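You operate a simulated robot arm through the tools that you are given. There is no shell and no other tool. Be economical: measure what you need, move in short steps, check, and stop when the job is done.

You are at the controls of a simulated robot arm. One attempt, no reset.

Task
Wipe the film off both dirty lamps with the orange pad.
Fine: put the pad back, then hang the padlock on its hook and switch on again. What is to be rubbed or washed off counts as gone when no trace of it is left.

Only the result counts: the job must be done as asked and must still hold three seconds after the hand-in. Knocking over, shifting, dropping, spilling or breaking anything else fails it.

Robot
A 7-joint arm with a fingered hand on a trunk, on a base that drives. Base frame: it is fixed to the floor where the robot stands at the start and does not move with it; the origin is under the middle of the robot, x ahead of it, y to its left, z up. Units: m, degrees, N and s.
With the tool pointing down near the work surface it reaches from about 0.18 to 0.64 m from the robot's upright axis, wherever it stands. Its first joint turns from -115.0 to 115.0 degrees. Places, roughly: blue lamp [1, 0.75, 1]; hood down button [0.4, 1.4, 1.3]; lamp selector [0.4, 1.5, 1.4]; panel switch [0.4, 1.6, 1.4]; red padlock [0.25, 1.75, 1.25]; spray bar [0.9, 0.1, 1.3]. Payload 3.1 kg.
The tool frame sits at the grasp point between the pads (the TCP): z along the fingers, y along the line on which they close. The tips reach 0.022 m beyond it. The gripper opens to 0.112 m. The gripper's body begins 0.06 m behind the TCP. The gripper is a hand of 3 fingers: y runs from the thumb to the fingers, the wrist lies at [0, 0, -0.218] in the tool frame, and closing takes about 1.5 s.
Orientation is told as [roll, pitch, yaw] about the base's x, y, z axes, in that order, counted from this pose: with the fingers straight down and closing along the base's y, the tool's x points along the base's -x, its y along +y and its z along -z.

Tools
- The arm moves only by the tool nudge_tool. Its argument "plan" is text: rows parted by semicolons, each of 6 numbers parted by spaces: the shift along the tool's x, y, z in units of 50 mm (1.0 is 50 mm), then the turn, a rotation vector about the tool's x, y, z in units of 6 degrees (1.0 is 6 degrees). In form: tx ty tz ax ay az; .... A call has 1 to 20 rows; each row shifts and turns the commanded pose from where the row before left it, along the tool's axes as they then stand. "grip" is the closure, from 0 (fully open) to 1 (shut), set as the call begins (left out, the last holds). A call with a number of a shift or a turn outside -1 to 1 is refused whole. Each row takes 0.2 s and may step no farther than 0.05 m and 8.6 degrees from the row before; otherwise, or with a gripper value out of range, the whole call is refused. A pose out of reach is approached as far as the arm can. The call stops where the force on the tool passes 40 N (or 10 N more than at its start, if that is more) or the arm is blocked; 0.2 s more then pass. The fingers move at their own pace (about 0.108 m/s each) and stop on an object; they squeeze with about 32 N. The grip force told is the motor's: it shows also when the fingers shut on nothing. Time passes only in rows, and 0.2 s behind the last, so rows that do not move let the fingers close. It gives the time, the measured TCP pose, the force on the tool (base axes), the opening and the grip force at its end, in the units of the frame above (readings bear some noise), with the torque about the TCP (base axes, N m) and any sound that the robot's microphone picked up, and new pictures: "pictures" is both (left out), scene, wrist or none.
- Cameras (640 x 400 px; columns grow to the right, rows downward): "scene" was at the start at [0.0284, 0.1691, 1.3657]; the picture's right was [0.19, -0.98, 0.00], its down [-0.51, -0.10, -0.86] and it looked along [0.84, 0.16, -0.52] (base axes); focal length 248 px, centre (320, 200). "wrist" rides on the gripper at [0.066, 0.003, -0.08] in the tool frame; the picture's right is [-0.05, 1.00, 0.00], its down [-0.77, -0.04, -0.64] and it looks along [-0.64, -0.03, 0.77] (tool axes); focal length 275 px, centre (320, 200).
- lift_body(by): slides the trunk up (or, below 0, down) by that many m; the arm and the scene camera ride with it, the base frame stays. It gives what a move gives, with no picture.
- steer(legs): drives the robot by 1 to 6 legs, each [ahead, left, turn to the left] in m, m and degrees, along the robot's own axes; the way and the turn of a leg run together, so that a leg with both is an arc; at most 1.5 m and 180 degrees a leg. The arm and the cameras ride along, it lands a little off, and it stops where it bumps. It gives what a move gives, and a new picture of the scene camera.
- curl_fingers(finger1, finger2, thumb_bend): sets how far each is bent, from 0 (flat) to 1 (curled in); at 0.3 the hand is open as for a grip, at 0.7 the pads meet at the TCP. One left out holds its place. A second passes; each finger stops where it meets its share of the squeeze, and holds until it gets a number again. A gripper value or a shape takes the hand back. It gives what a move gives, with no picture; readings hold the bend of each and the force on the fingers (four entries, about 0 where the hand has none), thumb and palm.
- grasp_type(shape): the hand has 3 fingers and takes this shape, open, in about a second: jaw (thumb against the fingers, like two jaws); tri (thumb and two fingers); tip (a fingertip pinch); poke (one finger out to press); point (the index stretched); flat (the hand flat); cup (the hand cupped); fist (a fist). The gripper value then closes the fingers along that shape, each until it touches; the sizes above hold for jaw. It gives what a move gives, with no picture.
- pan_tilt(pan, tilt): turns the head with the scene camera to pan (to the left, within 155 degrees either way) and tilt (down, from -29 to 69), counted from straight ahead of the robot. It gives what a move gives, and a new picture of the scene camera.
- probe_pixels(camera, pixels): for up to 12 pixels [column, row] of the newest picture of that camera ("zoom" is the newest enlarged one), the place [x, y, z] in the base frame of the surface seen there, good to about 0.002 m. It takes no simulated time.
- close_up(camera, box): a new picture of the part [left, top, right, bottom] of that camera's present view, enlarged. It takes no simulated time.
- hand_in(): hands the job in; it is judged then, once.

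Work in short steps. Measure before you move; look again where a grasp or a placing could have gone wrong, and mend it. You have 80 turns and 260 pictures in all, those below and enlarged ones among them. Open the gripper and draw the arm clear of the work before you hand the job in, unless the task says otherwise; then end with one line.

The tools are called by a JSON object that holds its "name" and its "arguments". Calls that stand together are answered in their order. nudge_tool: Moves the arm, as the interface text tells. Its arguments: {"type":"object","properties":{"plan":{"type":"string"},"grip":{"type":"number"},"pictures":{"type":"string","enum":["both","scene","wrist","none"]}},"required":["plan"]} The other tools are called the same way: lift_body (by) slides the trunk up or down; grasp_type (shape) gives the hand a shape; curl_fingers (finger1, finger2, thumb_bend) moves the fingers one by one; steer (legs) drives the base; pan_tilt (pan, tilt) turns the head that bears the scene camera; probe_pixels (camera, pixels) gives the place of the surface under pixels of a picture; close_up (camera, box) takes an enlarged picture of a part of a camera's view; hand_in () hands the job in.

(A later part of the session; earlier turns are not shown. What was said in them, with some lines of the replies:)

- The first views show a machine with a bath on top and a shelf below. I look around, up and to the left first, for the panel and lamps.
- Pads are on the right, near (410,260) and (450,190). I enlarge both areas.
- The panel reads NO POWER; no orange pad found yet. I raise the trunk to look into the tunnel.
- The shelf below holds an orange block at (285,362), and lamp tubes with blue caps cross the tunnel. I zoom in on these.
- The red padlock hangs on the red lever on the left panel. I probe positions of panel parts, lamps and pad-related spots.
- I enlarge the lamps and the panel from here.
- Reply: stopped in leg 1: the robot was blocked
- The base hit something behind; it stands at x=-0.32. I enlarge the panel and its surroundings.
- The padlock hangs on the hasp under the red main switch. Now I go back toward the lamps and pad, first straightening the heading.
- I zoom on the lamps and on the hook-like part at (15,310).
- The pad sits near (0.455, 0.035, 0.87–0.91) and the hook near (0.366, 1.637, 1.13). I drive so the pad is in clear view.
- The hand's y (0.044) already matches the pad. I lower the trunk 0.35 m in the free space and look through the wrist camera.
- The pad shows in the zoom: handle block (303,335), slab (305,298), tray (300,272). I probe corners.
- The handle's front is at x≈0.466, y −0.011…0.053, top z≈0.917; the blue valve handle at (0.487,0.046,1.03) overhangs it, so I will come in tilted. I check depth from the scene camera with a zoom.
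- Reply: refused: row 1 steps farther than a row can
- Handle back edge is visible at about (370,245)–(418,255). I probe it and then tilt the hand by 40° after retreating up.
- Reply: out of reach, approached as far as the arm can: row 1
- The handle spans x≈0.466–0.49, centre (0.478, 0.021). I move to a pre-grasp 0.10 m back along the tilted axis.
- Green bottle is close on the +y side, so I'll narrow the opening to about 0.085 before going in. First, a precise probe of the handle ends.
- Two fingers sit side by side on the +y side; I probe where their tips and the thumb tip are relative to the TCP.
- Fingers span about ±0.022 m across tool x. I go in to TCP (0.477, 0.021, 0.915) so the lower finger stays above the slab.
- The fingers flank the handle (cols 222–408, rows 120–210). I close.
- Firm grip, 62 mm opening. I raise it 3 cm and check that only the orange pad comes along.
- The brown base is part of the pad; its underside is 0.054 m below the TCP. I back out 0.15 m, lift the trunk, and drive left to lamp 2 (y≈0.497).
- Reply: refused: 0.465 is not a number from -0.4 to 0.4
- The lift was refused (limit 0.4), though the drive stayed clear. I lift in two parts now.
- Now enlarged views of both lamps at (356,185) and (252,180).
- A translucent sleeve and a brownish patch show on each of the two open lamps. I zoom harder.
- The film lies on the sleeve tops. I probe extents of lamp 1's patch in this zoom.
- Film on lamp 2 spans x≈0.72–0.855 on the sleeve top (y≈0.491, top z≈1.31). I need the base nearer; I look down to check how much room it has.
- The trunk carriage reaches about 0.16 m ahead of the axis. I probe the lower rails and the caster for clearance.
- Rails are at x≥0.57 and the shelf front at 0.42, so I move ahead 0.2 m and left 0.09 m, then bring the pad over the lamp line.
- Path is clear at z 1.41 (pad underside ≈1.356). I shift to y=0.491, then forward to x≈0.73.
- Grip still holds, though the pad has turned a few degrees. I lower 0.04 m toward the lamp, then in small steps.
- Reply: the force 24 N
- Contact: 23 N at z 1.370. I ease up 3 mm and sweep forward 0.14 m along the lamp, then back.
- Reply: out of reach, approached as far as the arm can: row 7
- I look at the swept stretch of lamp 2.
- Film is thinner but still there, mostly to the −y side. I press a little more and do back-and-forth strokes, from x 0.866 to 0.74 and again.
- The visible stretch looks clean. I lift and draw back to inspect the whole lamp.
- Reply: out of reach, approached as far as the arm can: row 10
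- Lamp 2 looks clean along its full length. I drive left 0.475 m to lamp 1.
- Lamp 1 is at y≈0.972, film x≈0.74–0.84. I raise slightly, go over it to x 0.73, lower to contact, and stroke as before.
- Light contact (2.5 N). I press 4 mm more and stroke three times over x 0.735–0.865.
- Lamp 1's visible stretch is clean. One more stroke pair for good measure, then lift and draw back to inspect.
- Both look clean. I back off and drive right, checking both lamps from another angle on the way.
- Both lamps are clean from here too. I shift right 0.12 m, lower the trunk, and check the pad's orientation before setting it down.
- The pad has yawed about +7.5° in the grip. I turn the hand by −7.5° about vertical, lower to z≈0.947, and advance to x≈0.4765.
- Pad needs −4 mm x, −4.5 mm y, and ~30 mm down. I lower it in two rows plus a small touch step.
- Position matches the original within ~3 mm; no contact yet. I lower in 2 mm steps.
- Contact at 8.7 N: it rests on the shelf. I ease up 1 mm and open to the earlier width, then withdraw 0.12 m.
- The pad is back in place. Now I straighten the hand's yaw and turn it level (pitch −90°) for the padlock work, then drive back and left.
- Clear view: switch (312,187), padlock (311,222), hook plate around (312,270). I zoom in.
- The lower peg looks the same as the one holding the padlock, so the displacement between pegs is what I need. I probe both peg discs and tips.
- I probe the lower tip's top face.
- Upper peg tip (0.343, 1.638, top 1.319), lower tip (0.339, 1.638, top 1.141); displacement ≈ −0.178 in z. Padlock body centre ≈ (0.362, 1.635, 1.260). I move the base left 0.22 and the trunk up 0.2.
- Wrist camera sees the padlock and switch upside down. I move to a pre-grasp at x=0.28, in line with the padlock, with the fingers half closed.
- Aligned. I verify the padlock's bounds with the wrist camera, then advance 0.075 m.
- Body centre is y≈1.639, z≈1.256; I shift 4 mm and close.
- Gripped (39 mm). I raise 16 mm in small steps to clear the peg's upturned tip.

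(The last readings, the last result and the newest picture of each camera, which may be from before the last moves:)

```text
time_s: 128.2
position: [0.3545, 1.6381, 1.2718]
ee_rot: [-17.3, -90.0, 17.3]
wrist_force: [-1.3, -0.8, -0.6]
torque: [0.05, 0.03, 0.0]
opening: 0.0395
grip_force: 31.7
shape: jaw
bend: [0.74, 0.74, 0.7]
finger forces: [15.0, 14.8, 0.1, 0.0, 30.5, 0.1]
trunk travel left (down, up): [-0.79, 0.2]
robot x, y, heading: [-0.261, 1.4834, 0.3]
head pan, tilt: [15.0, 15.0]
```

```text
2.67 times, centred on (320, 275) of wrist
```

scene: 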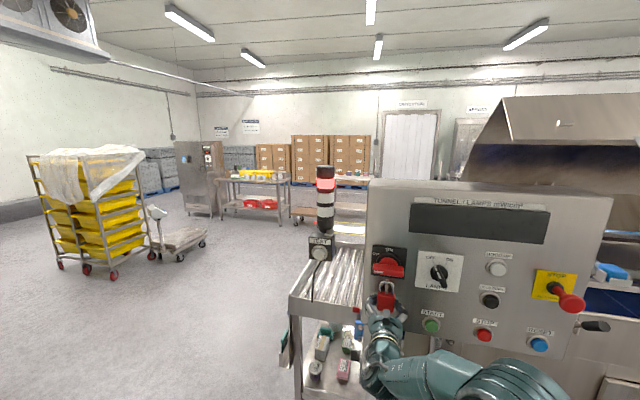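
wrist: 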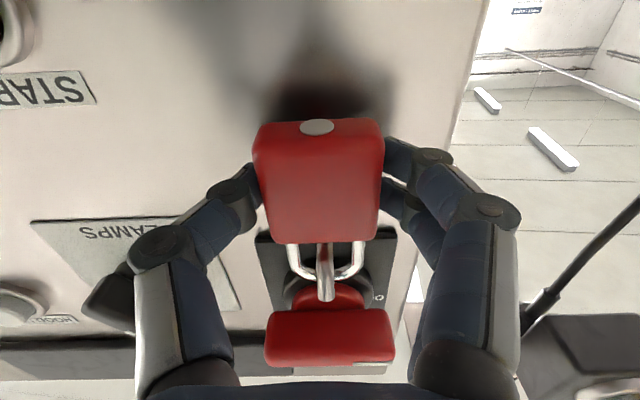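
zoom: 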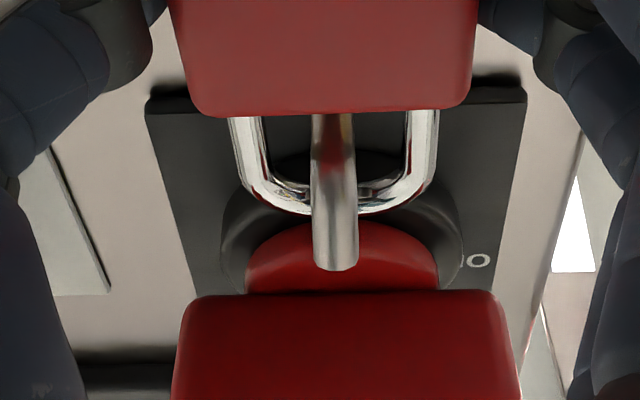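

The shackle's opening is centred on the tip now (tip ≈1.319, opening 1.295–1.328). I draw back 0.055 m.

{"name": "nudge_tool", "arguments": {"plan": "0 0 -0.4 0 0 0; 0 0 -0.7 0 0 0"}}

{"name": "nudge_tool", "arguments": {"plan": "0.9 0 0 0 0 0; 0.9 0 0 0 0 0; 0.9 0 0 0 0 0; 0.86 0 0 0 0 0"}}

{"name": "close_up", "arguments": {"camera": "wrist", "box": [220, 100, 420, 330]}}

```text
time_s: 128.8
position: [0.2992, 1.6392, 1.273]
ee_rot: [-92.4, -89.9, 92.4]
wrist_force: [-0.1, -0.2, -1.8]
torque: [0.01, 0.01, -0.03]
opening: 0.0389
grip_force: 32.0
shape: jaw
bend: [0.73, 0.73, 0.7]
finger forces: [15.2, 15.2, 0.0, 0.1, 30.3, 0.1]
trunk travel left (down, up): [-0.79, 0.2]
robot x, y, heading: [-0.263, 1.4801, -0.1]
head pan, tilt: [15.0, 15.0]
```

scene: 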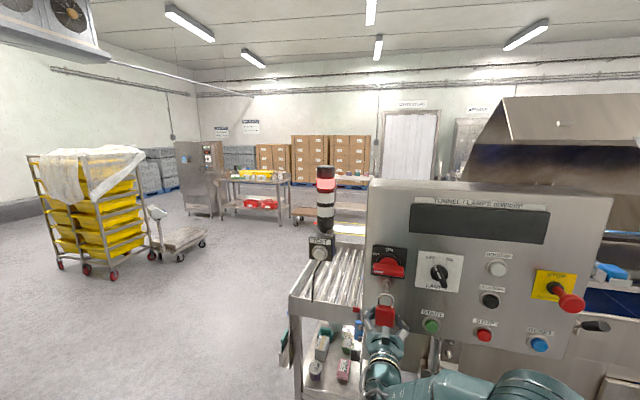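
wrist: 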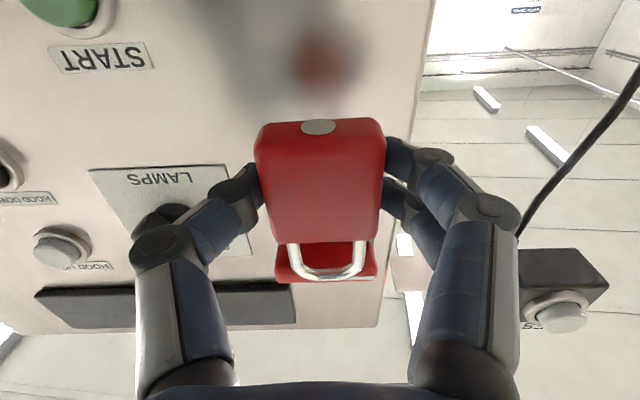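

```text
time_s: 129.8
position: [0.2991, 1.6409, 1.0925]
ee_rot: [-120.9, -90.0, 120.9]
wrist_force: [-0.9, -0.3, -0.9]
torque: [0.01, -0.01, 0.02]
opening: 0.0388
grip_force: 32.6
shape: jaw
bend: [0.73, 0.73, 0.7]
finger forces: [15.1, 14.9, 0.1, 0.1, 30.0, 0.0]
trunk travel left (down, up): [-0.79, 0.2]
robot x, y, heading: [-0.2625, 1.48, 0.4]
head pan, tilt: [15.0, 15.0]
```

scene: 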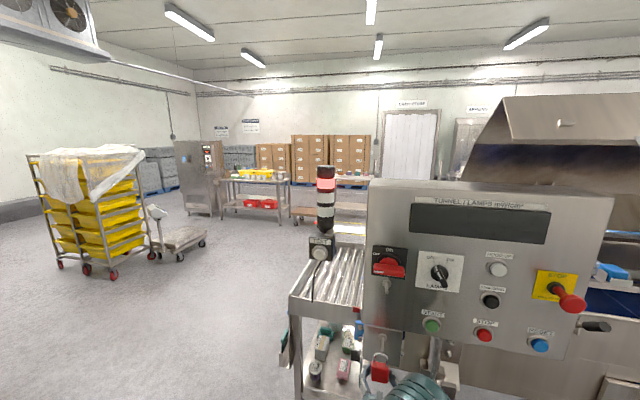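
wrist: 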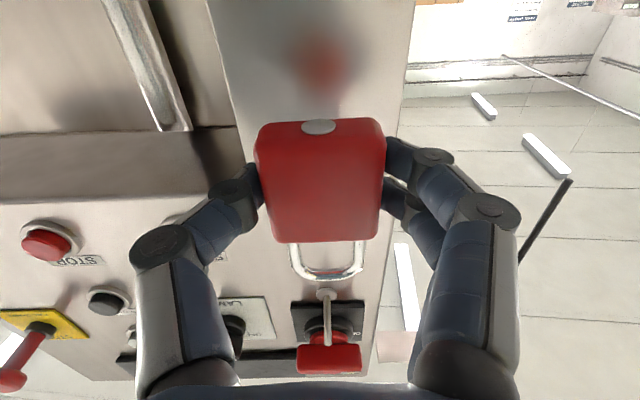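

```text
1.74 times, centred on (320, 215) of wrist
```

zoom: 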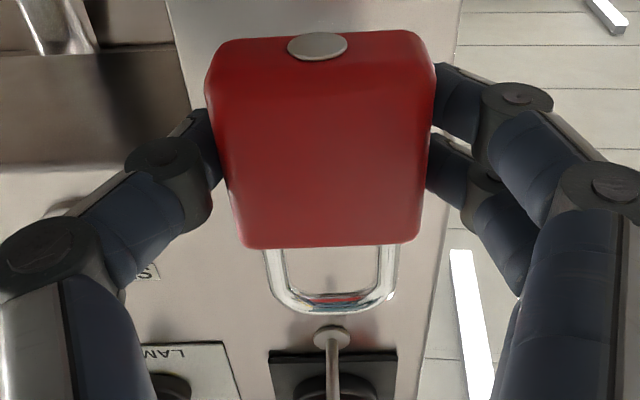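

The padlock is in front of the lower hook, y 3 mm off. I look at it from the head camera, tilted down.

{"name": "pan_tilt", "arguments": {"pan": 20, "tilt": 30}}

{"name": "close_up", "arguments": {"camera": "scene", "box": [310, 220, 400, 310]}}

```text
time_s: 130.6
position: [0.3001, 1.6408, 1.0941]
ee_rot: [-117.2, -90.0, 117.1]
wrist_force: [0.7, 0.3, -0.8]
torque: [0.01, 0.0, 0.03]
opening: 0.0387
grip_force: 32.0
shape: jaw
bend: [0.73, 0.73, 0.7]
finger forces: [15.1, 14.9, 0.0, 0.1, 30.0, 0.0]
trunk travel left (down, up): [-0.79, 0.2]
robot x, y, heading: [-0.2661, 1.4819, 0.3]
head pan, tilt: [20.0, 30.0]
```

scene: 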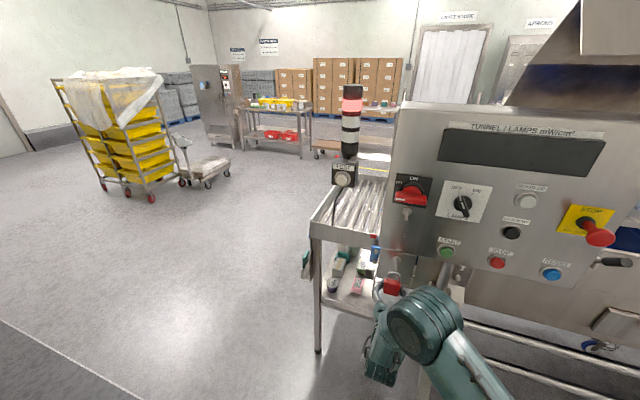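

```text
4.44 times, centred on (355, 265) of scene
```

zoom: 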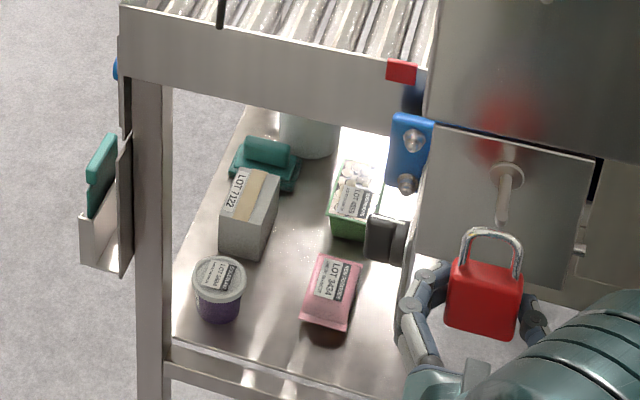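

Peg and padlock are visible; I zoom and probe the shackle against the peg tip.

{"name": "close_up", "arguments": {"camera": "scene", "box": [366, 250, 396, 280]}}

{"name": "probe_pixels", "arguments": {"camera": "zoom", "pixels": [[435, 200], [430, 165], [390, 280], [320, 340], [470, 360], [395, 270], [400, 390], [465, 60]]}}

```text
13.33 times, centred on (381, 265) of scene
```

zoom: 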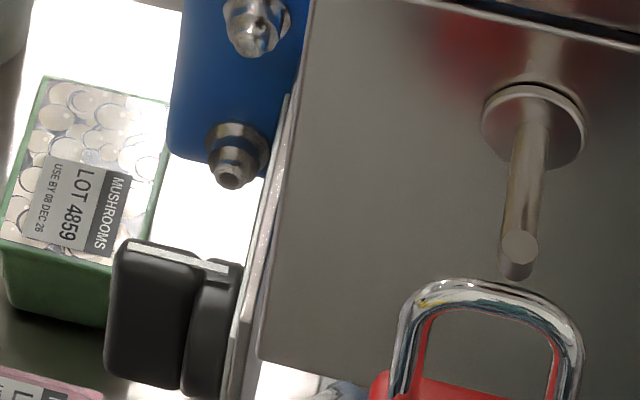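

```text
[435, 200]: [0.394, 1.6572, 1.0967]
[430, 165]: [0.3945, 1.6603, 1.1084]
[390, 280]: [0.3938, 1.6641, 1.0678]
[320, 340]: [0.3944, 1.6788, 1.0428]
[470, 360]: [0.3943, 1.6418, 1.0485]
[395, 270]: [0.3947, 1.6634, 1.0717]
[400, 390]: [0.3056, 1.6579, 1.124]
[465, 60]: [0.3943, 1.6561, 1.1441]
```

{"name": "probe_pixels", "arguments": {"camera": "zoom", "pixels": [[480, 292], [500, 300], [520, 245], [520, 235], [515, 270], [572, 360], [400, 350], [490, 390], [530, 180], [450, 310]]}}

```text
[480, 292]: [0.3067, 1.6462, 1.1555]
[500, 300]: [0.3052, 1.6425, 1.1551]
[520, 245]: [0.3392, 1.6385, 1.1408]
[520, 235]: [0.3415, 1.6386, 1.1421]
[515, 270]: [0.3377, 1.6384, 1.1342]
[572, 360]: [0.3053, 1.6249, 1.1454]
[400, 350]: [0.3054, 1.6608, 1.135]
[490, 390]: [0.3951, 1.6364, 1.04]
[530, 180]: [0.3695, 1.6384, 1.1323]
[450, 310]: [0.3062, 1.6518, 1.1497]
```

Shackle centre y≈1.6425 vs peg 1.6385; its opening (z 1.117–1.150) clears the tip (1.128–1.1415). I shift −4 mm and advance 0.052 m.

{"name": "nudge_tool", "arguments": {"plan": "0 -0.08 0 0 0 0; 0 0 0.35 0 0 0; 0 0 0.35 0 0 0; 0 0 0.34 0 0 0", "pictures": "none"}}

{"name": "close_up", "arguments": {"camera": "scene", "box": [366, 240, 406, 280]}}

{"name": "close_up", "arguments": {"camera": "wrist", "box": [220, 150, 420, 350]}}

```text
time_s: 131.6
position: [0.3511, 1.6357, 1.0933]
ee_rot: [-67.1, -90.0, 66.9]
wrist_force: [1.2, -0.2, -1.0]
torque: [-0.01, 0.02, -0.02]
opening: 0.0389
grip_force: 32.1
shape: jaw
bend: [0.73, 0.73, 0.7]
finger forces: [15.1, 14.9, 0.0, 0.0, 30.0, 0.0]
trunk travel left (down, up): [-0.79, 0.2]
robot x, y, heading: [-0.264, 1.4841, 0.1]
head pan, tilt: [20.0, 30.0]
```

```text
10.00 times, centred on (386, 260) of scene
```

zoom: 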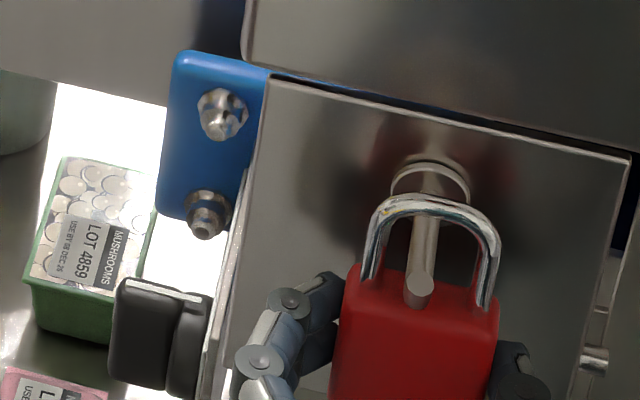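

```text
2.00 times, centred on (320, 250) of wrist
```

zoom: 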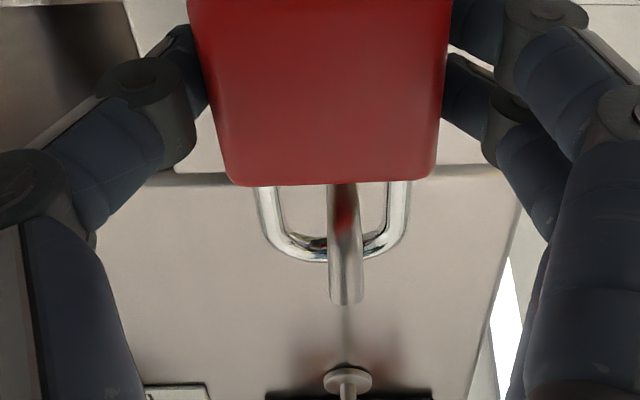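

The peg is through the shackle. I lower 15 mm.

{"name": "nudge_tool", "arguments": {"plan": "0.1 0 0 0 0 0; 0.1 0 0 0 0 0; 0.08 0 0 0 0 0; 0.04 0 0 0 0 0", "pictures": "none"}}

{"name": "close_up", "arguments": {"camera": "scene", "box": [366, 240, 406, 280]}}

```text
time_s: 132.6
position: [0.3505, 1.6352, 1.079]
ee_rot: [168.4, -89.8, -168.4]
wrist_force: [2.0, 0.4, 7.2]
torque: [0.03, -0.09, 0.01]
opening: 0.0387
grip_force: 32.1
shape: jaw
bend: [0.73, 0.73, 0.7]
finger forces: [15.1, 15.1, 0.0, 0.0, 29.7, 0.0]
trunk travel left (down, up): [-0.79, 0.2]
robot x, y, heading: [-0.263, 1.4867, 0.2]
head pan, tilt: [20.0, 30.0]
```

```text
10.00 times, centred on (386, 260) of scene
```

zoom: 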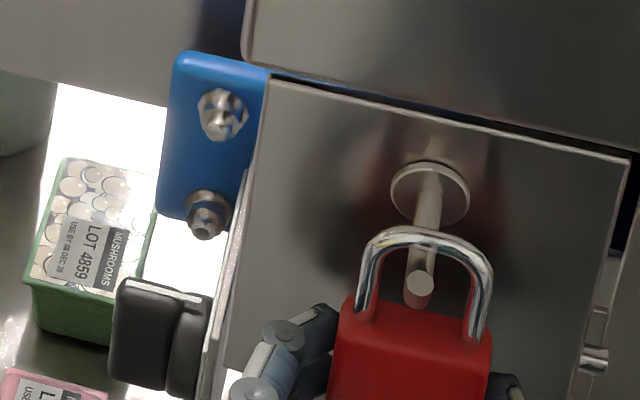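

It rests on the peg (7 N up). I ease up 1 mm, open, wait, then withdraw 0.1 m.

{"name": "nudge_tool", "arguments": {"plan": "-0.02 0 0 0 0 0; 0 0 0 0 0 0; 0 0 0 0 0 0; 0 0 0 0 0 0; 0 0 0 0 0 0", "grip": 0.4, "pictures": "wrist"}}

{"name": "nudge_tool", "arguments": {"plan": "0 0 -0.4 0 0 0; 0 0 -0.6 0 0 0; 0 0 -0.9 0 0 0; 0 0 -0.6 0 0 0"}}

{"name": "close_up", "arguments": {"camera": "scene", "box": [366, 240, 416, 290]}}

```text
time_s: 133.8
position: [0.3508, 1.6356, 1.0789]
ee_rot: [-117.8, -90.0, 117.9]
wrist_force: [0.0, 0.1, 0.0]
torque: [0.02, 0.01, -0.03]
opening: 0.0666
grip_force: 0.0
shape: jaw
bend: [0.71, 0.71, 0.71]
finger forces: [0.0, 0.0, 0.0, 0.0, 0.0, 0.1]
trunk travel left (down, up): [-0.79, 0.2]
robot x, y, heading: [-0.2638, 1.4857, 0.1]
head pan, tilt: [20.0, 30.0]
```

wrist: 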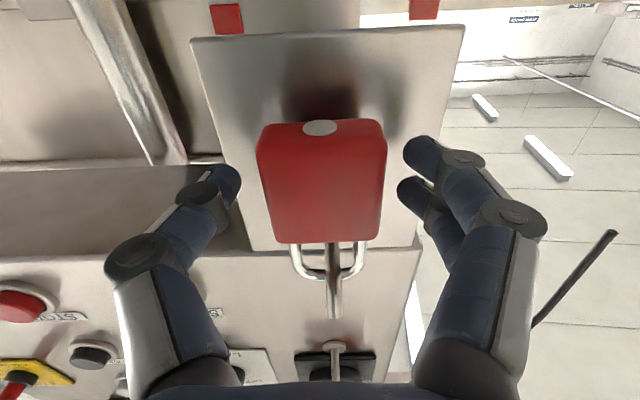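

```text
time_s: 134.8
position: [0.2259, 1.6353, 1.0801]
ee_rot: [-178.0, -89.9, 178.1]
wrist_force: [0.7, -0.3, 0.7]
torque: [0.0, -0.02, 0.02]
opening: 0.0669
grip_force: 0.1
shape: jaw
bend: [0.71, 0.71, 0.71]
finger forces: [0.1, 0.0, 0.0, 0.0, 0.0, 0.0]
trunk travel left (down, up): [-0.79, 0.2]
robot x, y, heading: [-0.2674, 1.4826, 0.1]
head pan, tilt: [20.0, 30.0]
```

scene: 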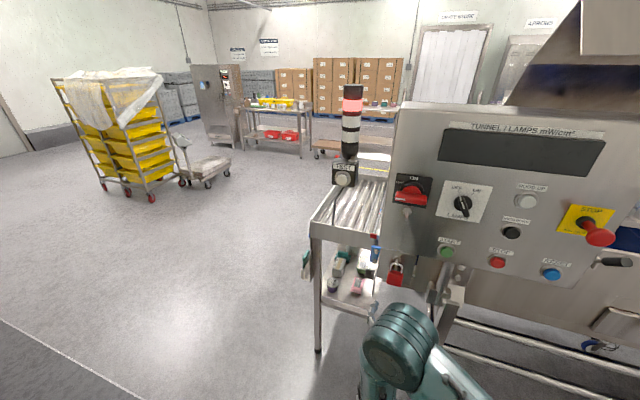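
wrist: 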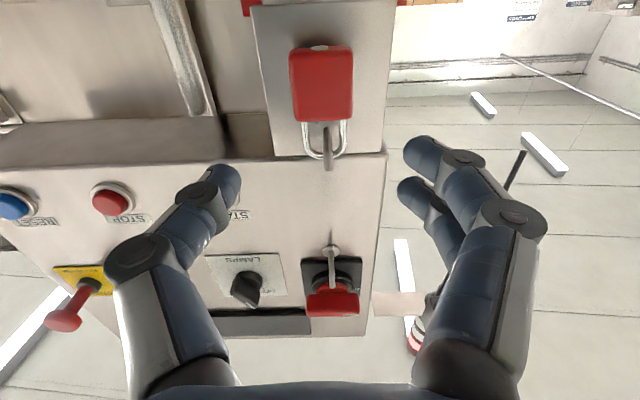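

```text
8.00 times, centred on (391, 265) of scene
```

zoom: 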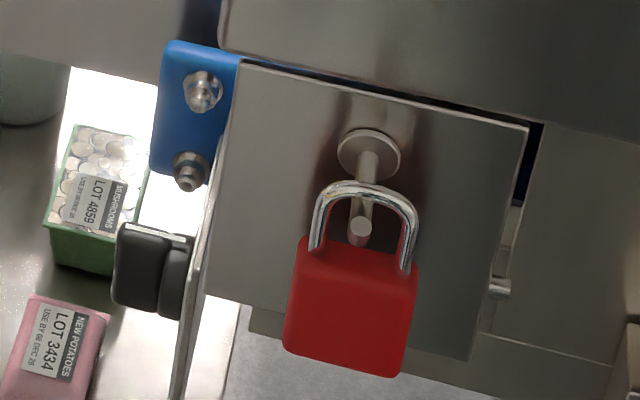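

The padlock hangs on its hook. Now the switch: bar is horizontal with its white mark on the OFF (left) side, ON at the top. I raise the trunk and roll the hand −90° so the fingers close vertically.

{"name": "lift_body", "arguments": {"by": 0.2}}

{"name": "nudge_tool", "arguments": {"plan": "0 0 0 0 0 -1; 0 0 0 0 0 -1; 0 0 0 0 0 -1; 0 0 0 0 0 -1; 0 0 0 0 0 -1; 0 0 0 0 0 -1; 0 0 0 0 0 -1; 0 0 0 0 0 -1; 0 0 0 0 0 -1; 0 0 0 0 0 -1; 0 0 0 0 0 -1; 0 0 0 0 0 -1; 0 0 0 0 0 -1; 0 0 0 0 0 -1; 0 0 0 0 0 -1"}}

{"name": "pan_tilt", "arguments": {"pan": 20, "tilt": 35}}

{"name": "close_up", "arguments": {"camera": "scene", "box": [370, 200, 450, 270]}}

```text
time_s: 137.0
position: [0.2258, 1.6351, 1.2794]
ee_rot: [-130.3, -90.0, 130.4]
wrist_force: [0.1, 0.2, -0.5]
torque: [0.03, -0.02, -0.01]
opening: 0.0667
grip_force: 0.1
shape: jaw
bend: [0.71, 0.71, 0.71]
finger forces: [0.1, 0.0, 0.1, 0.0, 0.0, 0.1]
trunk travel left (down, up): [-0.99, 0.0]
robot x, y, heading: [-0.2645, 1.4834, 0.1]
head pan, tilt: [20.0, 30.0]
```

```text
time_s: 140.2
position: [0.226, 1.6363, 1.2794]
ee_rot: [-90.1, 0.1, 90.1]
wrist_force: [0.2, -0.8, 0.3]
torque: [-0.04, -0.02, -0.03]
opening: 0.0669
grip_force: 0.0
shape: jaw
bend: [0.71, 0.71, 0.71]
finger forces: [0.0, 0.0, 0.0, 0.1, 0.0, 0.1]
trunk travel left (down, up): [-0.99, 0.0]
robot x, y, heading: [-0.2646, 1.4831, 0.1]
head pan, tilt: [20.0, 30.0]
```

scene: 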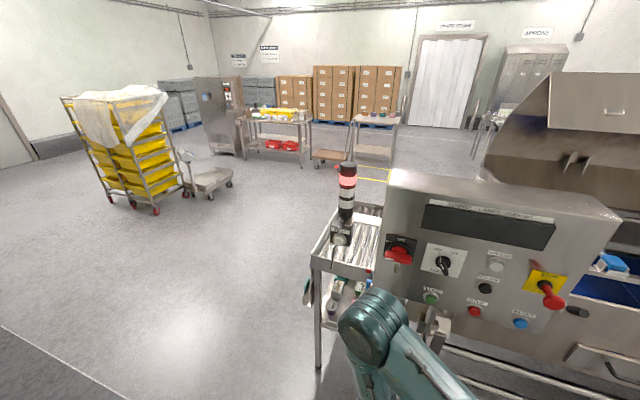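
wrist: 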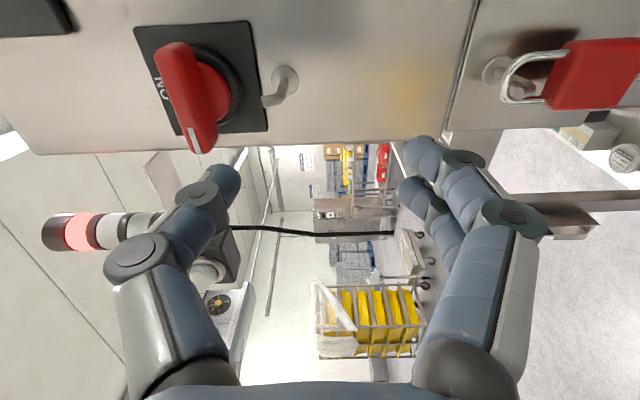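

```text
time_s: 140.8
position: [0.2266, 1.635, 1.2792]
ee_rot: [-90.0, 0.0, 90.0]
wrist_force: [0.1, 0.8, -0.1]
torque: [0.02, 0.02, 0.0]
opening: 0.0668
grip_force: 0.0
shape: jaw
bend: [0.71, 0.71, 0.71]
finger forces: [0.0, 0.0, 0.0, 0.1, 0.0, 0.0]
trunk travel left (down, up): [-0.99, 0.0]
robot x, y, heading: [-0.2635, 1.4837, -0.1]
head pan, tilt: [20.0, 35.0]
```

scene: 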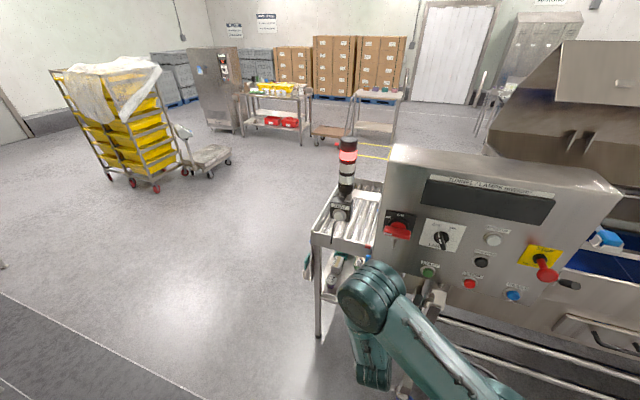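

```text
5.71 times, centred on (410, 235) of scene
```

zoom: 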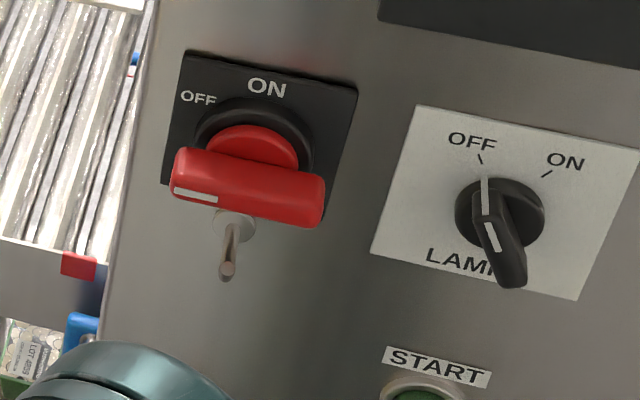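

I probe the switch bar's ends and thickness from both cameras.

{"name": "probe_pixels", "arguments": {"camera": "zoom", "pixels": [[180, 190], [245, 190], [318, 205], [250, 215], [250, 170], [180, 157], [322, 180], [250, 145], [285, 110], [228, 270]]}}

{"name": "probe_pixels", "arguments": {"camera": "wrist", "pixels": [[170, 48], [185, 90], [203, 145], [160, 100], [205, 90], [180, 148], [215, 130], [240, 60], [272, 105]]}}

```text
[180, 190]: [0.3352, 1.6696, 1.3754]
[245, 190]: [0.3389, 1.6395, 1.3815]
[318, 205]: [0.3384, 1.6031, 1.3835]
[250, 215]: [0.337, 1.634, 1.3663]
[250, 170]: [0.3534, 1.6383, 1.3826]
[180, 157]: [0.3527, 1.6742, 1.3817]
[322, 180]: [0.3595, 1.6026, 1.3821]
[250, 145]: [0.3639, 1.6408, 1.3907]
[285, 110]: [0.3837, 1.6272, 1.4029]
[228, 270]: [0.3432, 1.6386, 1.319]
```

```text
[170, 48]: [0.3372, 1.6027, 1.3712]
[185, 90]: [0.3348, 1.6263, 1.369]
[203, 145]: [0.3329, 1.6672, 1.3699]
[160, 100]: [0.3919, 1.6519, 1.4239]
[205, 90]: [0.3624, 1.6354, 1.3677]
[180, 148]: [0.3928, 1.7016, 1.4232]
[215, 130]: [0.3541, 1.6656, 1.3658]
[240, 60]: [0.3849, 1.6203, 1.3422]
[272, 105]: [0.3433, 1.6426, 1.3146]
```

Bar: y 1.601–1.675, z 1.366–1.383, x 0.335–0.362; pivot ≈ (1.638, 1.3745). I go to a pre-grasp at x=0.28 with a narrower opening.

{"name": "nudge_tool", "arguments": {"plan": "-0.02 -0.635 0.357 0 0 0; -0.02 -0.635 0.357 0 0 0; -0.02 -0.635 0.357 0 0 0; 0 0 0 0 0 0", "grip": 0.58}}

{"name": "close_up", "arguments": {"camera": "scene", "box": [350, 180, 450, 270]}}

```text
time_s: 141.8
position: [0.281, 1.6386, 1.3755]
ee_rot: [-89.9, 0.2, 90.1]
wrist_force: [0.3, 0.4, 0.2]
torque: [0.0, -0.01, 0.01]
opening: 0.0474
grip_force: 0.0
shape: jaw
bend: [0.73, 0.73, 0.7]
finger forces: [0.0, 0.1, 0.0, 0.0, 0.0, 0.0]
trunk travel left (down, up): [-0.99, 0.0]
robot x, y, heading: [-0.2636, 1.483, 0.1]
head pan, tilt: [20.0, 35.0]
```

scene: 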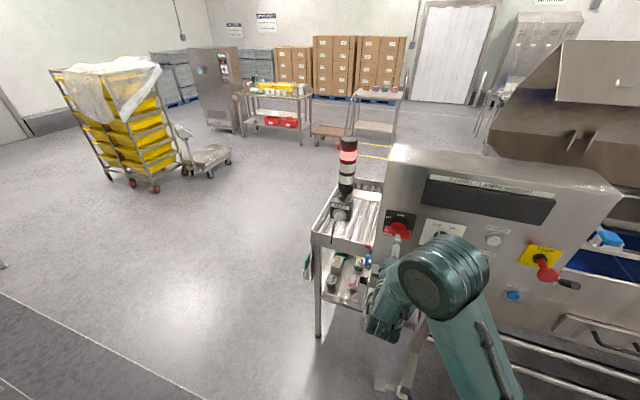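
wrist: 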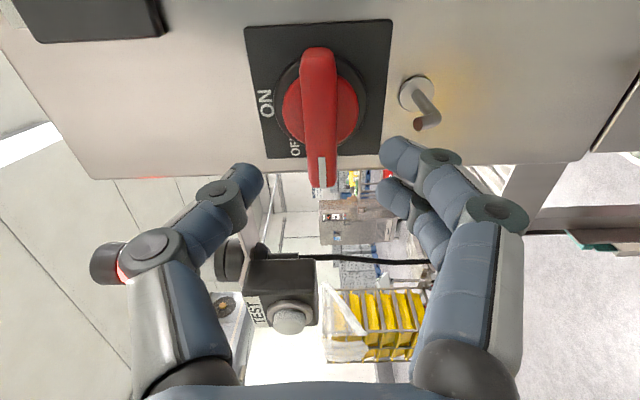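

```text
4.44 times, centred on (400, 225) of scene
```

zoom: 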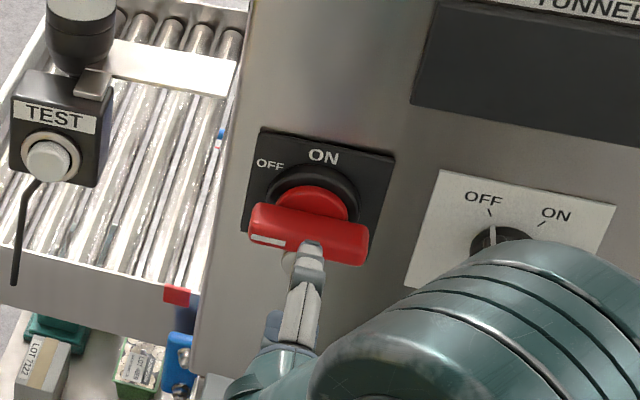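

Well aligned. I advance 0.058 m and close on the bar.

{"name": "nudge_tool", "arguments": {"plan": "0 0 0.4 0 0 0; 0 0 0.4 0 0 0; 0 0 0.36 0 0 0", "pictures": "wrist"}}

{"name": "nudge_tool", "arguments": {"plan": "0 0 0 0 0 0; 0 0 0 0 0 0; 0 0 0 0 0 0; 0 0 0 0 0 0; 0 0 0 0 0 0", "grip": 1, "pictures": "wrist"}}

```text
time_s: 142.7
position: [0.3399, 1.638, 1.374]
ee_rot: [-90.0, 0.2, 89.9]
wrist_force: [-0.3, -0.4, 0.0]
torque: [-0.03, -0.01, 0.01]
opening: 0.0476
grip_force: 0.1
shape: jaw
bend: [0.73, 0.73, 0.7]
finger forces: [0.0, 0.1, 0.1, 0.0, 0.0, 0.0]
trunk travel left (down, up): [-0.99, 0.0]
robot x, y, heading: [-0.2661, 1.4805, 0.1]
head pan, tilt: [20.0, 35.0]
```

wrist: 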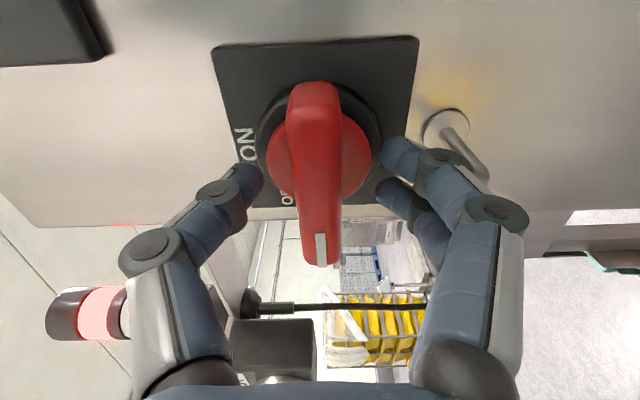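

```text
time_s: 143.8
position: [0.339, 1.6376, 1.3739]
ee_rot: [-90.1, 0.0, 89.9]
wrist_force: [1.3, 0.4, 0.7]
torque: [-0.01, -0.01, 0.04]
opening: 0.012
grip_force: 32.4
shape: jaw
bend: [0.72, 0.72, 0.7]
finger forces: [14.1, 14.1, 0.0, 0.0, 29.5, 0.0]
trunk travel left (down, up): [-0.99, 0.0]
robot x, y, heading: [-0.266, 1.4843, 0.2]
head pan, tilt: [20.0, 35.0]
```

wrist: 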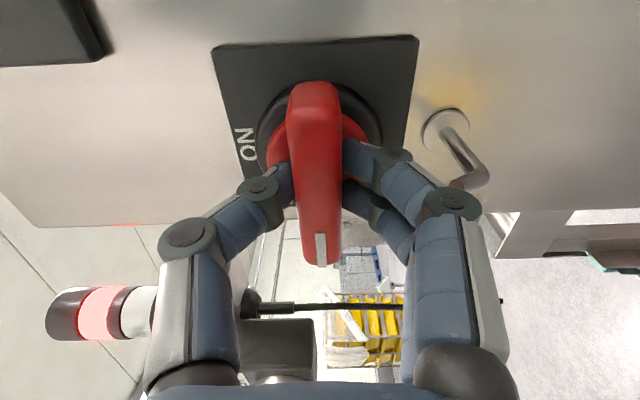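

The bar is gripped. I turn clockwise (tool z +) 48° first and check.

{"name": "nudge_tool", "arguments": {"plan": "0 0 0 0 0 1; 0 0 0 0 0 1; 0 0 0 0 0 1; 0 0 0 0 0 1; 0 0 0 0 0 1; 0 0 0 0 0 1; 0 0 0 0 0 1; 0 0 0 0 0 1"}}

```text
time_s: 145.7
position: [0.3395, 1.6397, 1.3745]
ee_rot: [-89.9, -48.1, 90.0]
wrist_force: [3.1, 2.4, 2.0]
torque: [-0.07, -0.03, 0.05]
opening: 0.012
grip_force: 32.0
shape: jaw
bend: [0.72, 0.72, 0.7]
finger forces: [15.9, 15.2, 0.0, 0.1, 29.7, 0.1]
trunk travel left (down, up): [-0.99, 0.0]
robot x, y, heading: [-0.2631, 1.4864, 0.0]
head pan, tilt: [20.0, 35.0]
```

scene: 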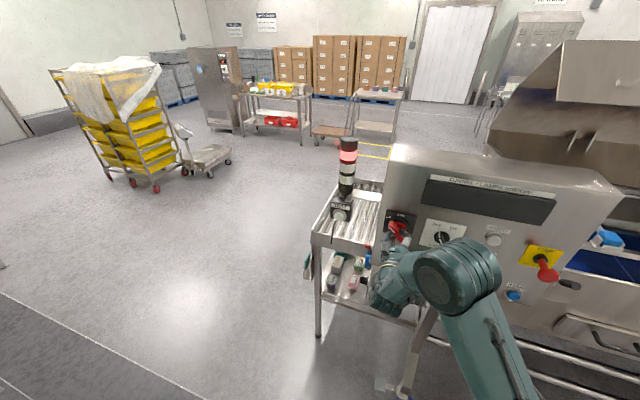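
wrist: 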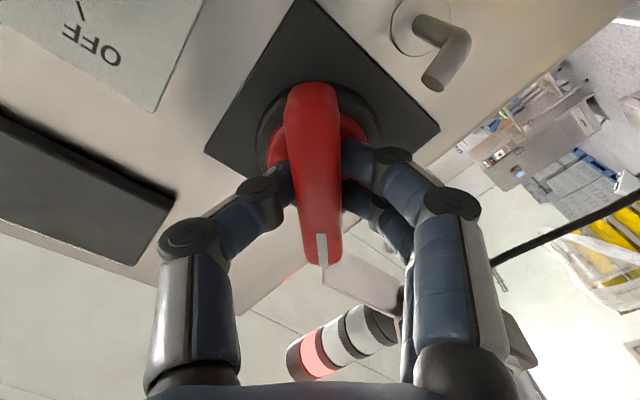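

It turns with the hand. I finish the remaining 42°.

{"name": "nudge_tool", "arguments": {"plan": "0 0 0 0 0 1; 0 0 0 0 0 1; 0 0 0 0 0 1; 0 0 0 0 0 1; 0 0 0 0 0 1; 0 0 0 0 0 1; 0 0 0 0 0 1; 0 0 0 0 0 0.3"}}

{"name": "close_up", "arguments": {"camera": "scene", "box": [370, 170, 560, 290]}}

```text
time_s: 147.4
position: [0.3391, 1.6387, 1.3737]
ee_rot: [88.3, -88.2, -88.3]
wrist_force: [2.7, 4.8, 1.7]
torque: [-0.11, -0.02, 0.13]
opening: 0.0118
grip_force: 31.7
shape: jaw
bend: [0.72, 0.72, 0.7]
finger forces: [15.2, 17.5, 0.1, 0.0, 28.3, 0.0]
trunk travel left (down, up): [-0.99, 0.0]
robot x, y, heading: [-0.263, 1.4858, 0.0]
head pan, tilt: [20.0, 35.0]
```

scene: 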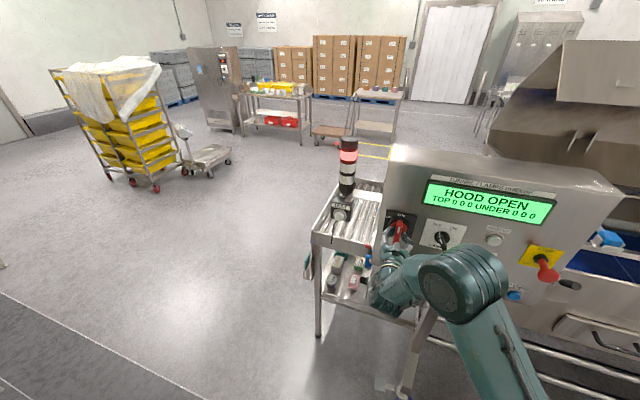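
wrist: 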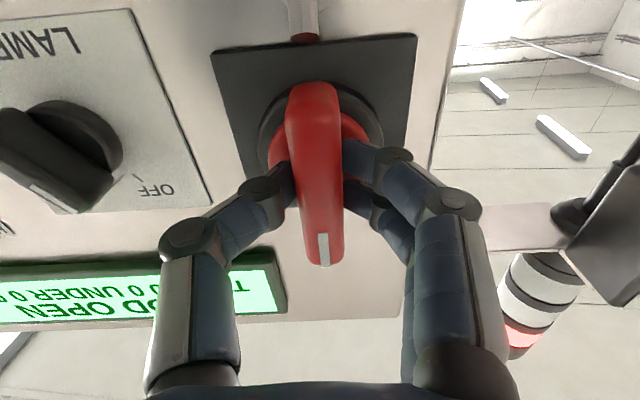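

```text
3.33 times, centred on (465, 230) of scene
```

zoom: 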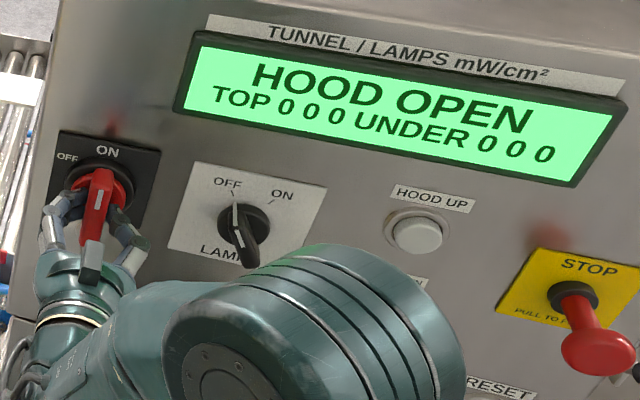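

The display lights up: "HOOD OPEN"; the switch is ON with the mark up. I release and back away.

{"name": "nudge_tool", "arguments": {"plan": "0 0 0 0 0 0; 0 0 0 0 0 0; 0 0 0 0 0 0; 0 0 -0.5 0 0 0; 0 0 -0.8 0 0 0; 0 0 -0.8 0 0 0; 0 0 -0.6 0 0 0", "grip": 0.55, "pictures": "scene"}}

{"name": "close_up", "arguments": {"camera": "scene", "box": [360, 170, 560, 310]}}

```text
time_s: 149.1
position: [0.1997, 1.6392, 1.3763]
ee_rot: [92.6, -88.3, -92.6]
wrist_force: [0.0, -0.5, 0.3]
torque: [0.01, 0.02, 0.0]
opening: 0.0498
grip_force: 0.1
shape: jaw
bend: [0.73, 0.73, 0.7]
finger forces: [0.0, 0.0, 0.1, 0.0, 0.1, 0.0]
trunk travel left (down, up): [-0.99, 0.0]
robot x, y, heading: [-0.2666, 1.4838, 0.3]
head pan, tilt: [20.0, 35.0]
```

scene: 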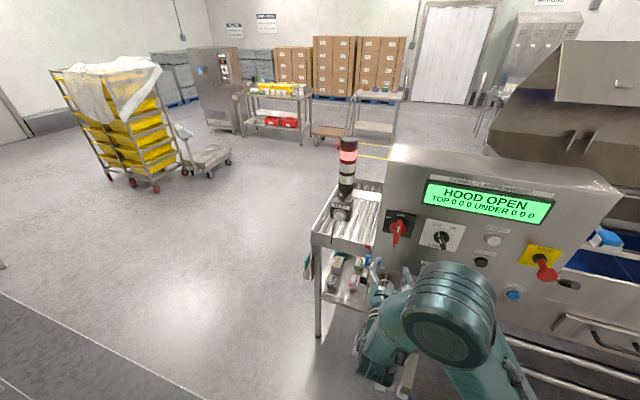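

```text
2.86 times, centred on (460, 240) of scene
```

zoom: 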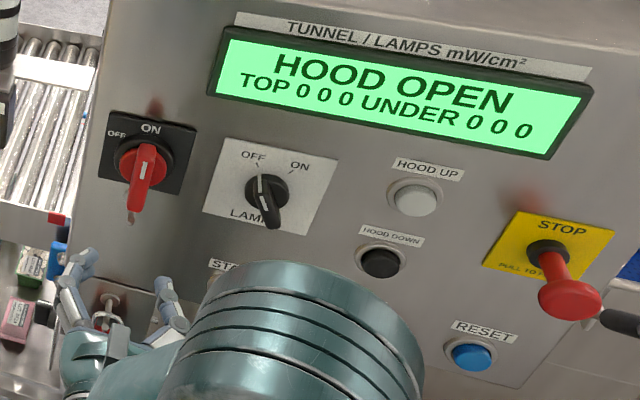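

Switch stands at ON and the padlock still hangs. I open the hand, back the base off, and make a last inspection of the lamps and pad.

{"name": "steer", "arguments": {"legs": [[0, -0.75, 0]]}}

{"name": "pan_tilt", "arguments": {"pan": 0, "tilt": 30}}

{"name": "close_up", "arguments": {"camera": "scene", "box": [230, 150, 470, 300]}}

```text
time_s: 153.1
position: [0.2027, 0.9008, 1.3768]
ee_rot: [90.7, -88.1, -90.6]
wrist_force: [-0.1, 0.3, 0.3]
torque: [0.01, -0.01, -0.02]
opening: 0.05
grip_force: 0.0
shape: jaw
bend: [0.73, 0.73, 0.7]
finger forces: [0.0, 0.0, 0.1, 0.0, 0.0, 0.1]
trunk travel left (down, up): [-0.99, 0.0]
robot x, y, heading: [-0.2595, 0.7421, -0.1]
head pan, tilt: [20.0, 35.0]
```

scene: 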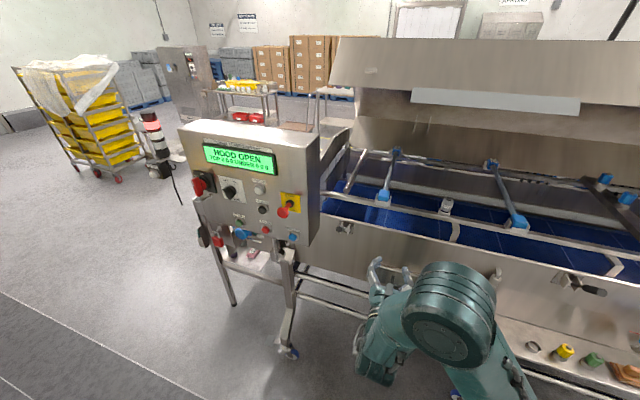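

```text
time_s: 153.9
position: [0.2026, 0.9, 1.3773]
ee_rot: [90.7, -88.3, -90.7]
wrist_force: [0.3, -0.8, -0.5]
torque: [-0.03, -0.03, 0.05]
opening: 0.0498
grip_force: 0.1
shape: jaw
bend: [0.73, 0.73, 0.7]
finger forces: [0.1, 0.0, 0.0, 0.0, 0.0, 0.0]
trunk travel left (down, up): [-0.99, 0.0]
robot x, y, heading: [-0.2622, 0.7467, 0.3]
head pan, tilt: [0.0, 30.0]
```

scene: 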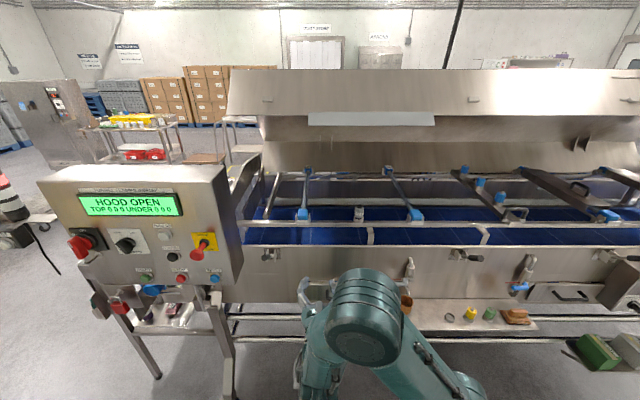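

```text
2.67 times, centred on (350, 225) of scene
```

zoom: 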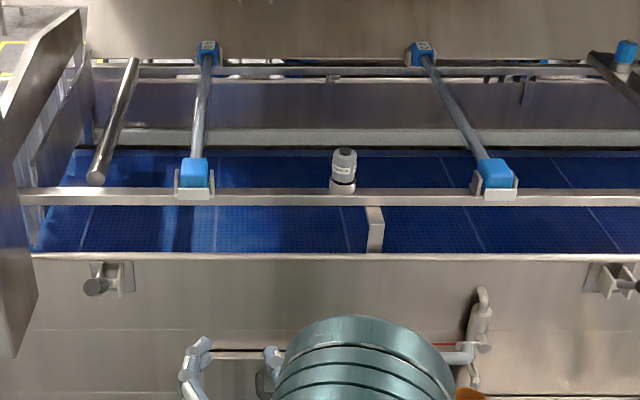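

Both tubes look clear; I zoom tightly on each, on the covered lamps, and on the pad.

{"name": "close_up", "arguments": {"camera": "scene", "box": [285, 165, 325, 225]}}

{"name": "close_up", "arguments": {"camera": "scene", "box": [375, 165, 430, 225]}}

{"name": "close_up", "arguments": {"camera": "scene", "box": [430, 270, 560, 350]}}

{"name": "close_up", "arguments": {"camera": "scene", "box": [450, 150, 640, 250]}}

{"name": "close_up", "arguments": {"camera": "scene", "box": [60, 180, 240, 320]}}

```text
6.67 times, centred on (305, 195) of scene
```

zoom: 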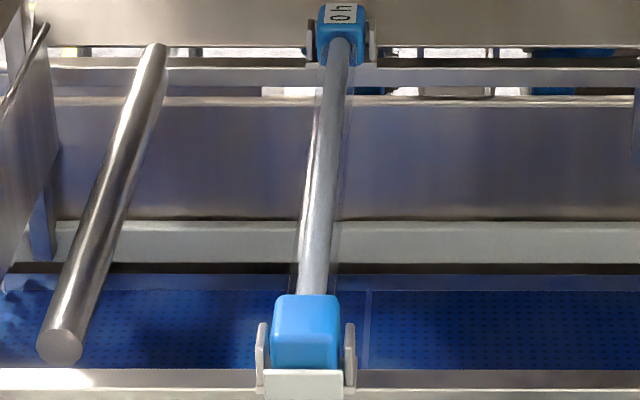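

```text
6.67 times, centred on (402, 195) of scene
```

zoom: 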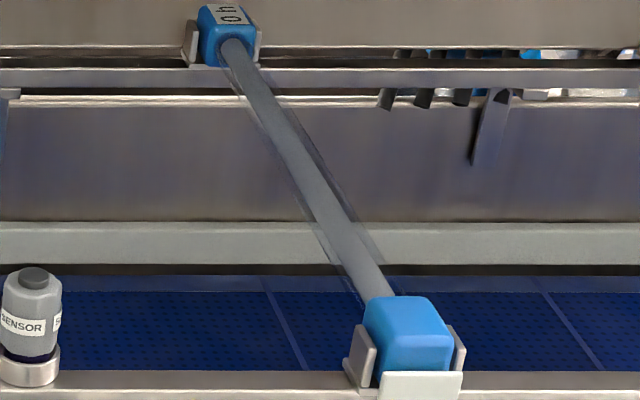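

```text
4.92 times, centred on (495, 310) of scene
```

zoom: 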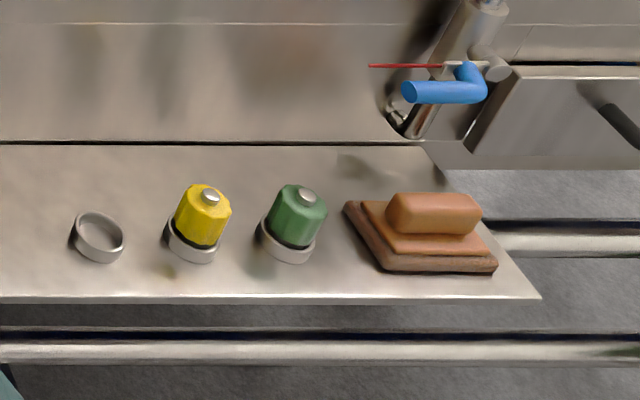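

```text
3.37 times, centred on (545, 200) of scene
```

zoom: 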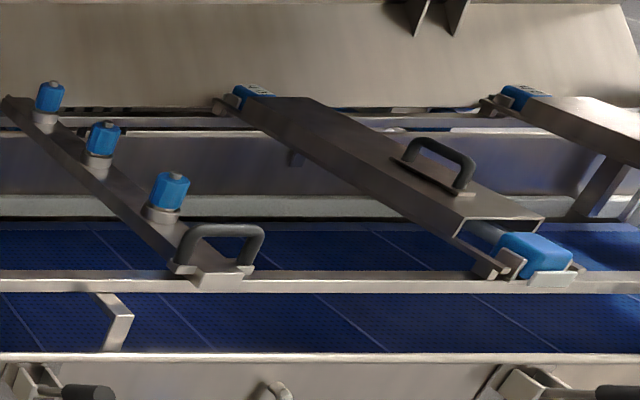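

```text
2.86 times, centred on (150, 250) of scene
```

zoom: 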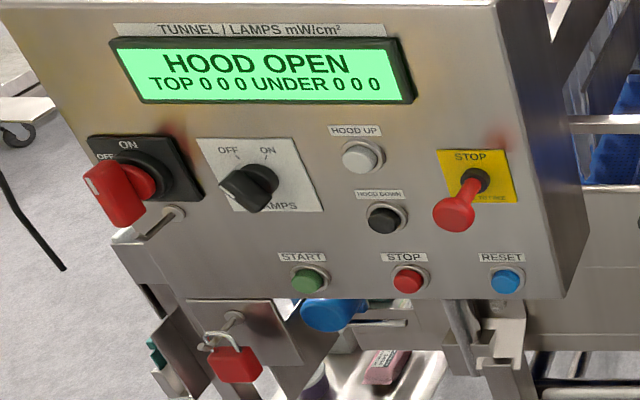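

All in order here. One last check of lamp 2's far (−y) side from further right, with the hand opened.

{"name": "nudge_tool", "arguments": {"plan": "0 0 0 0 0 0; 0 0 0 0 0 0", "grip": 0, "pictures": "none"}}

{"name": "steer", "arguments": {"legs": [[0, -0.7, 0]]}}

{"name": "pan_tilt", "arguments": {"pan": 25, "tilt": 30}}

{"name": "close_up", "arguments": {"camera": "scene", "box": [220, 150, 420, 275]}}

```text
time_s: 154.5
position: [0.2051, 0.9007, 1.3757]
ee_rot: [90.8, -88.2, -90.5]
wrist_force: [-0.8, -0.5, 0.0]
torque: [0.02, -0.04, 0.0]
opening: 0.1118
grip_force: 0.0
shape: jaw
bend: [0.3, 0.3, 0.3]
finger forces: [0.0, 0.1, 0.0, 0.0, 0.0, 0.0]
trunk travel left (down, up): [-0.99, 0.0]
robot x, y, heading: [-0.2633, 0.7432, 0.5]
head pan, tilt: [0.0, 30.0]
```

```text
time_s: 158.4
position: [0.2028, 0.1893, 1.3763]
ee_rot: [90.6, -88.2, -91.4]
wrist_force: [0.7, -1.3, 0.7]
torque: [0.01, -0.02, -0.04]
opening: 0.1118
grip_force: 0.1
shape: jaw
bend: [0.3, 0.3, 0.3]
finger forces: [0.0, 0.1, 0.1, 0.0, 0.1, 0.1]
trunk travel left (down, up): [-0.99, 0.0]
robot x, y, heading: [-0.2666, 0.0397, -0.9]
head pan, tilt: [0.0, 30.0]
```

scene: 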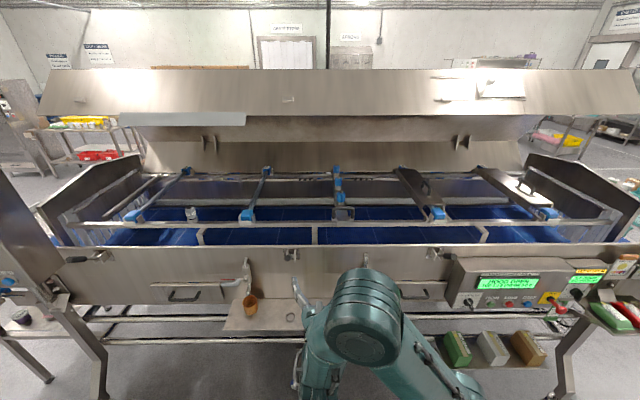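

```text
time_s: 159.2
position: [0.2041, 0.1892, 1.3757]
ee_rot: [90.5, -88.3, -91.3]
wrist_force: [0.2, -0.1, 0.1]
torque: [-0.04, -0.01, -0.03]
opening: 0.1118
grip_force: 0.0
shape: jaw
bend: [0.3, 0.3, 0.3]
finger forces: [0.0, 0.0, 0.1, 0.1, 0.0, 0.0]
trunk travel left (down, up): [-0.99, 0.0]
robot x, y, heading: [-0.2682, 0.0377, -0.8]
head pan, tilt: [25.0, 30.0]
```

scene: 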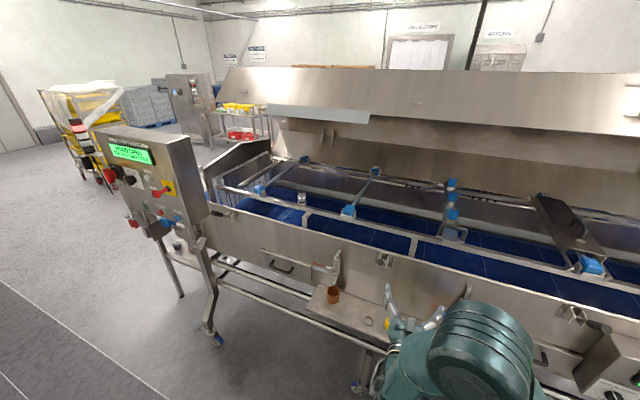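

```text
3.20 times, centred on (320, 212) of scene
```

zoom: 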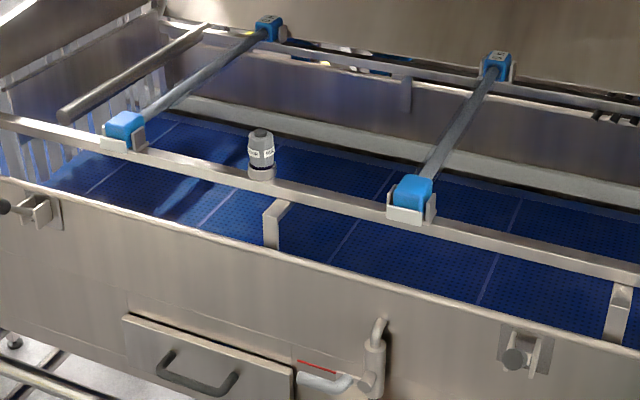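

Both lamps show no film from this side either, the hand is open and clear of the work. I hand the job in.

{"name": "hand_in", "arguments": {}}

```text
The job is handed in.
```

I wiped the film off both open lamps with the orange pad and saw no trace left on any side I could view; their undersides were not in sight. The pad is back on its shelf, the padlock hangs on the hook below the panel, and the panel switch is on, with the display lit and reading "HOOD OPEN".
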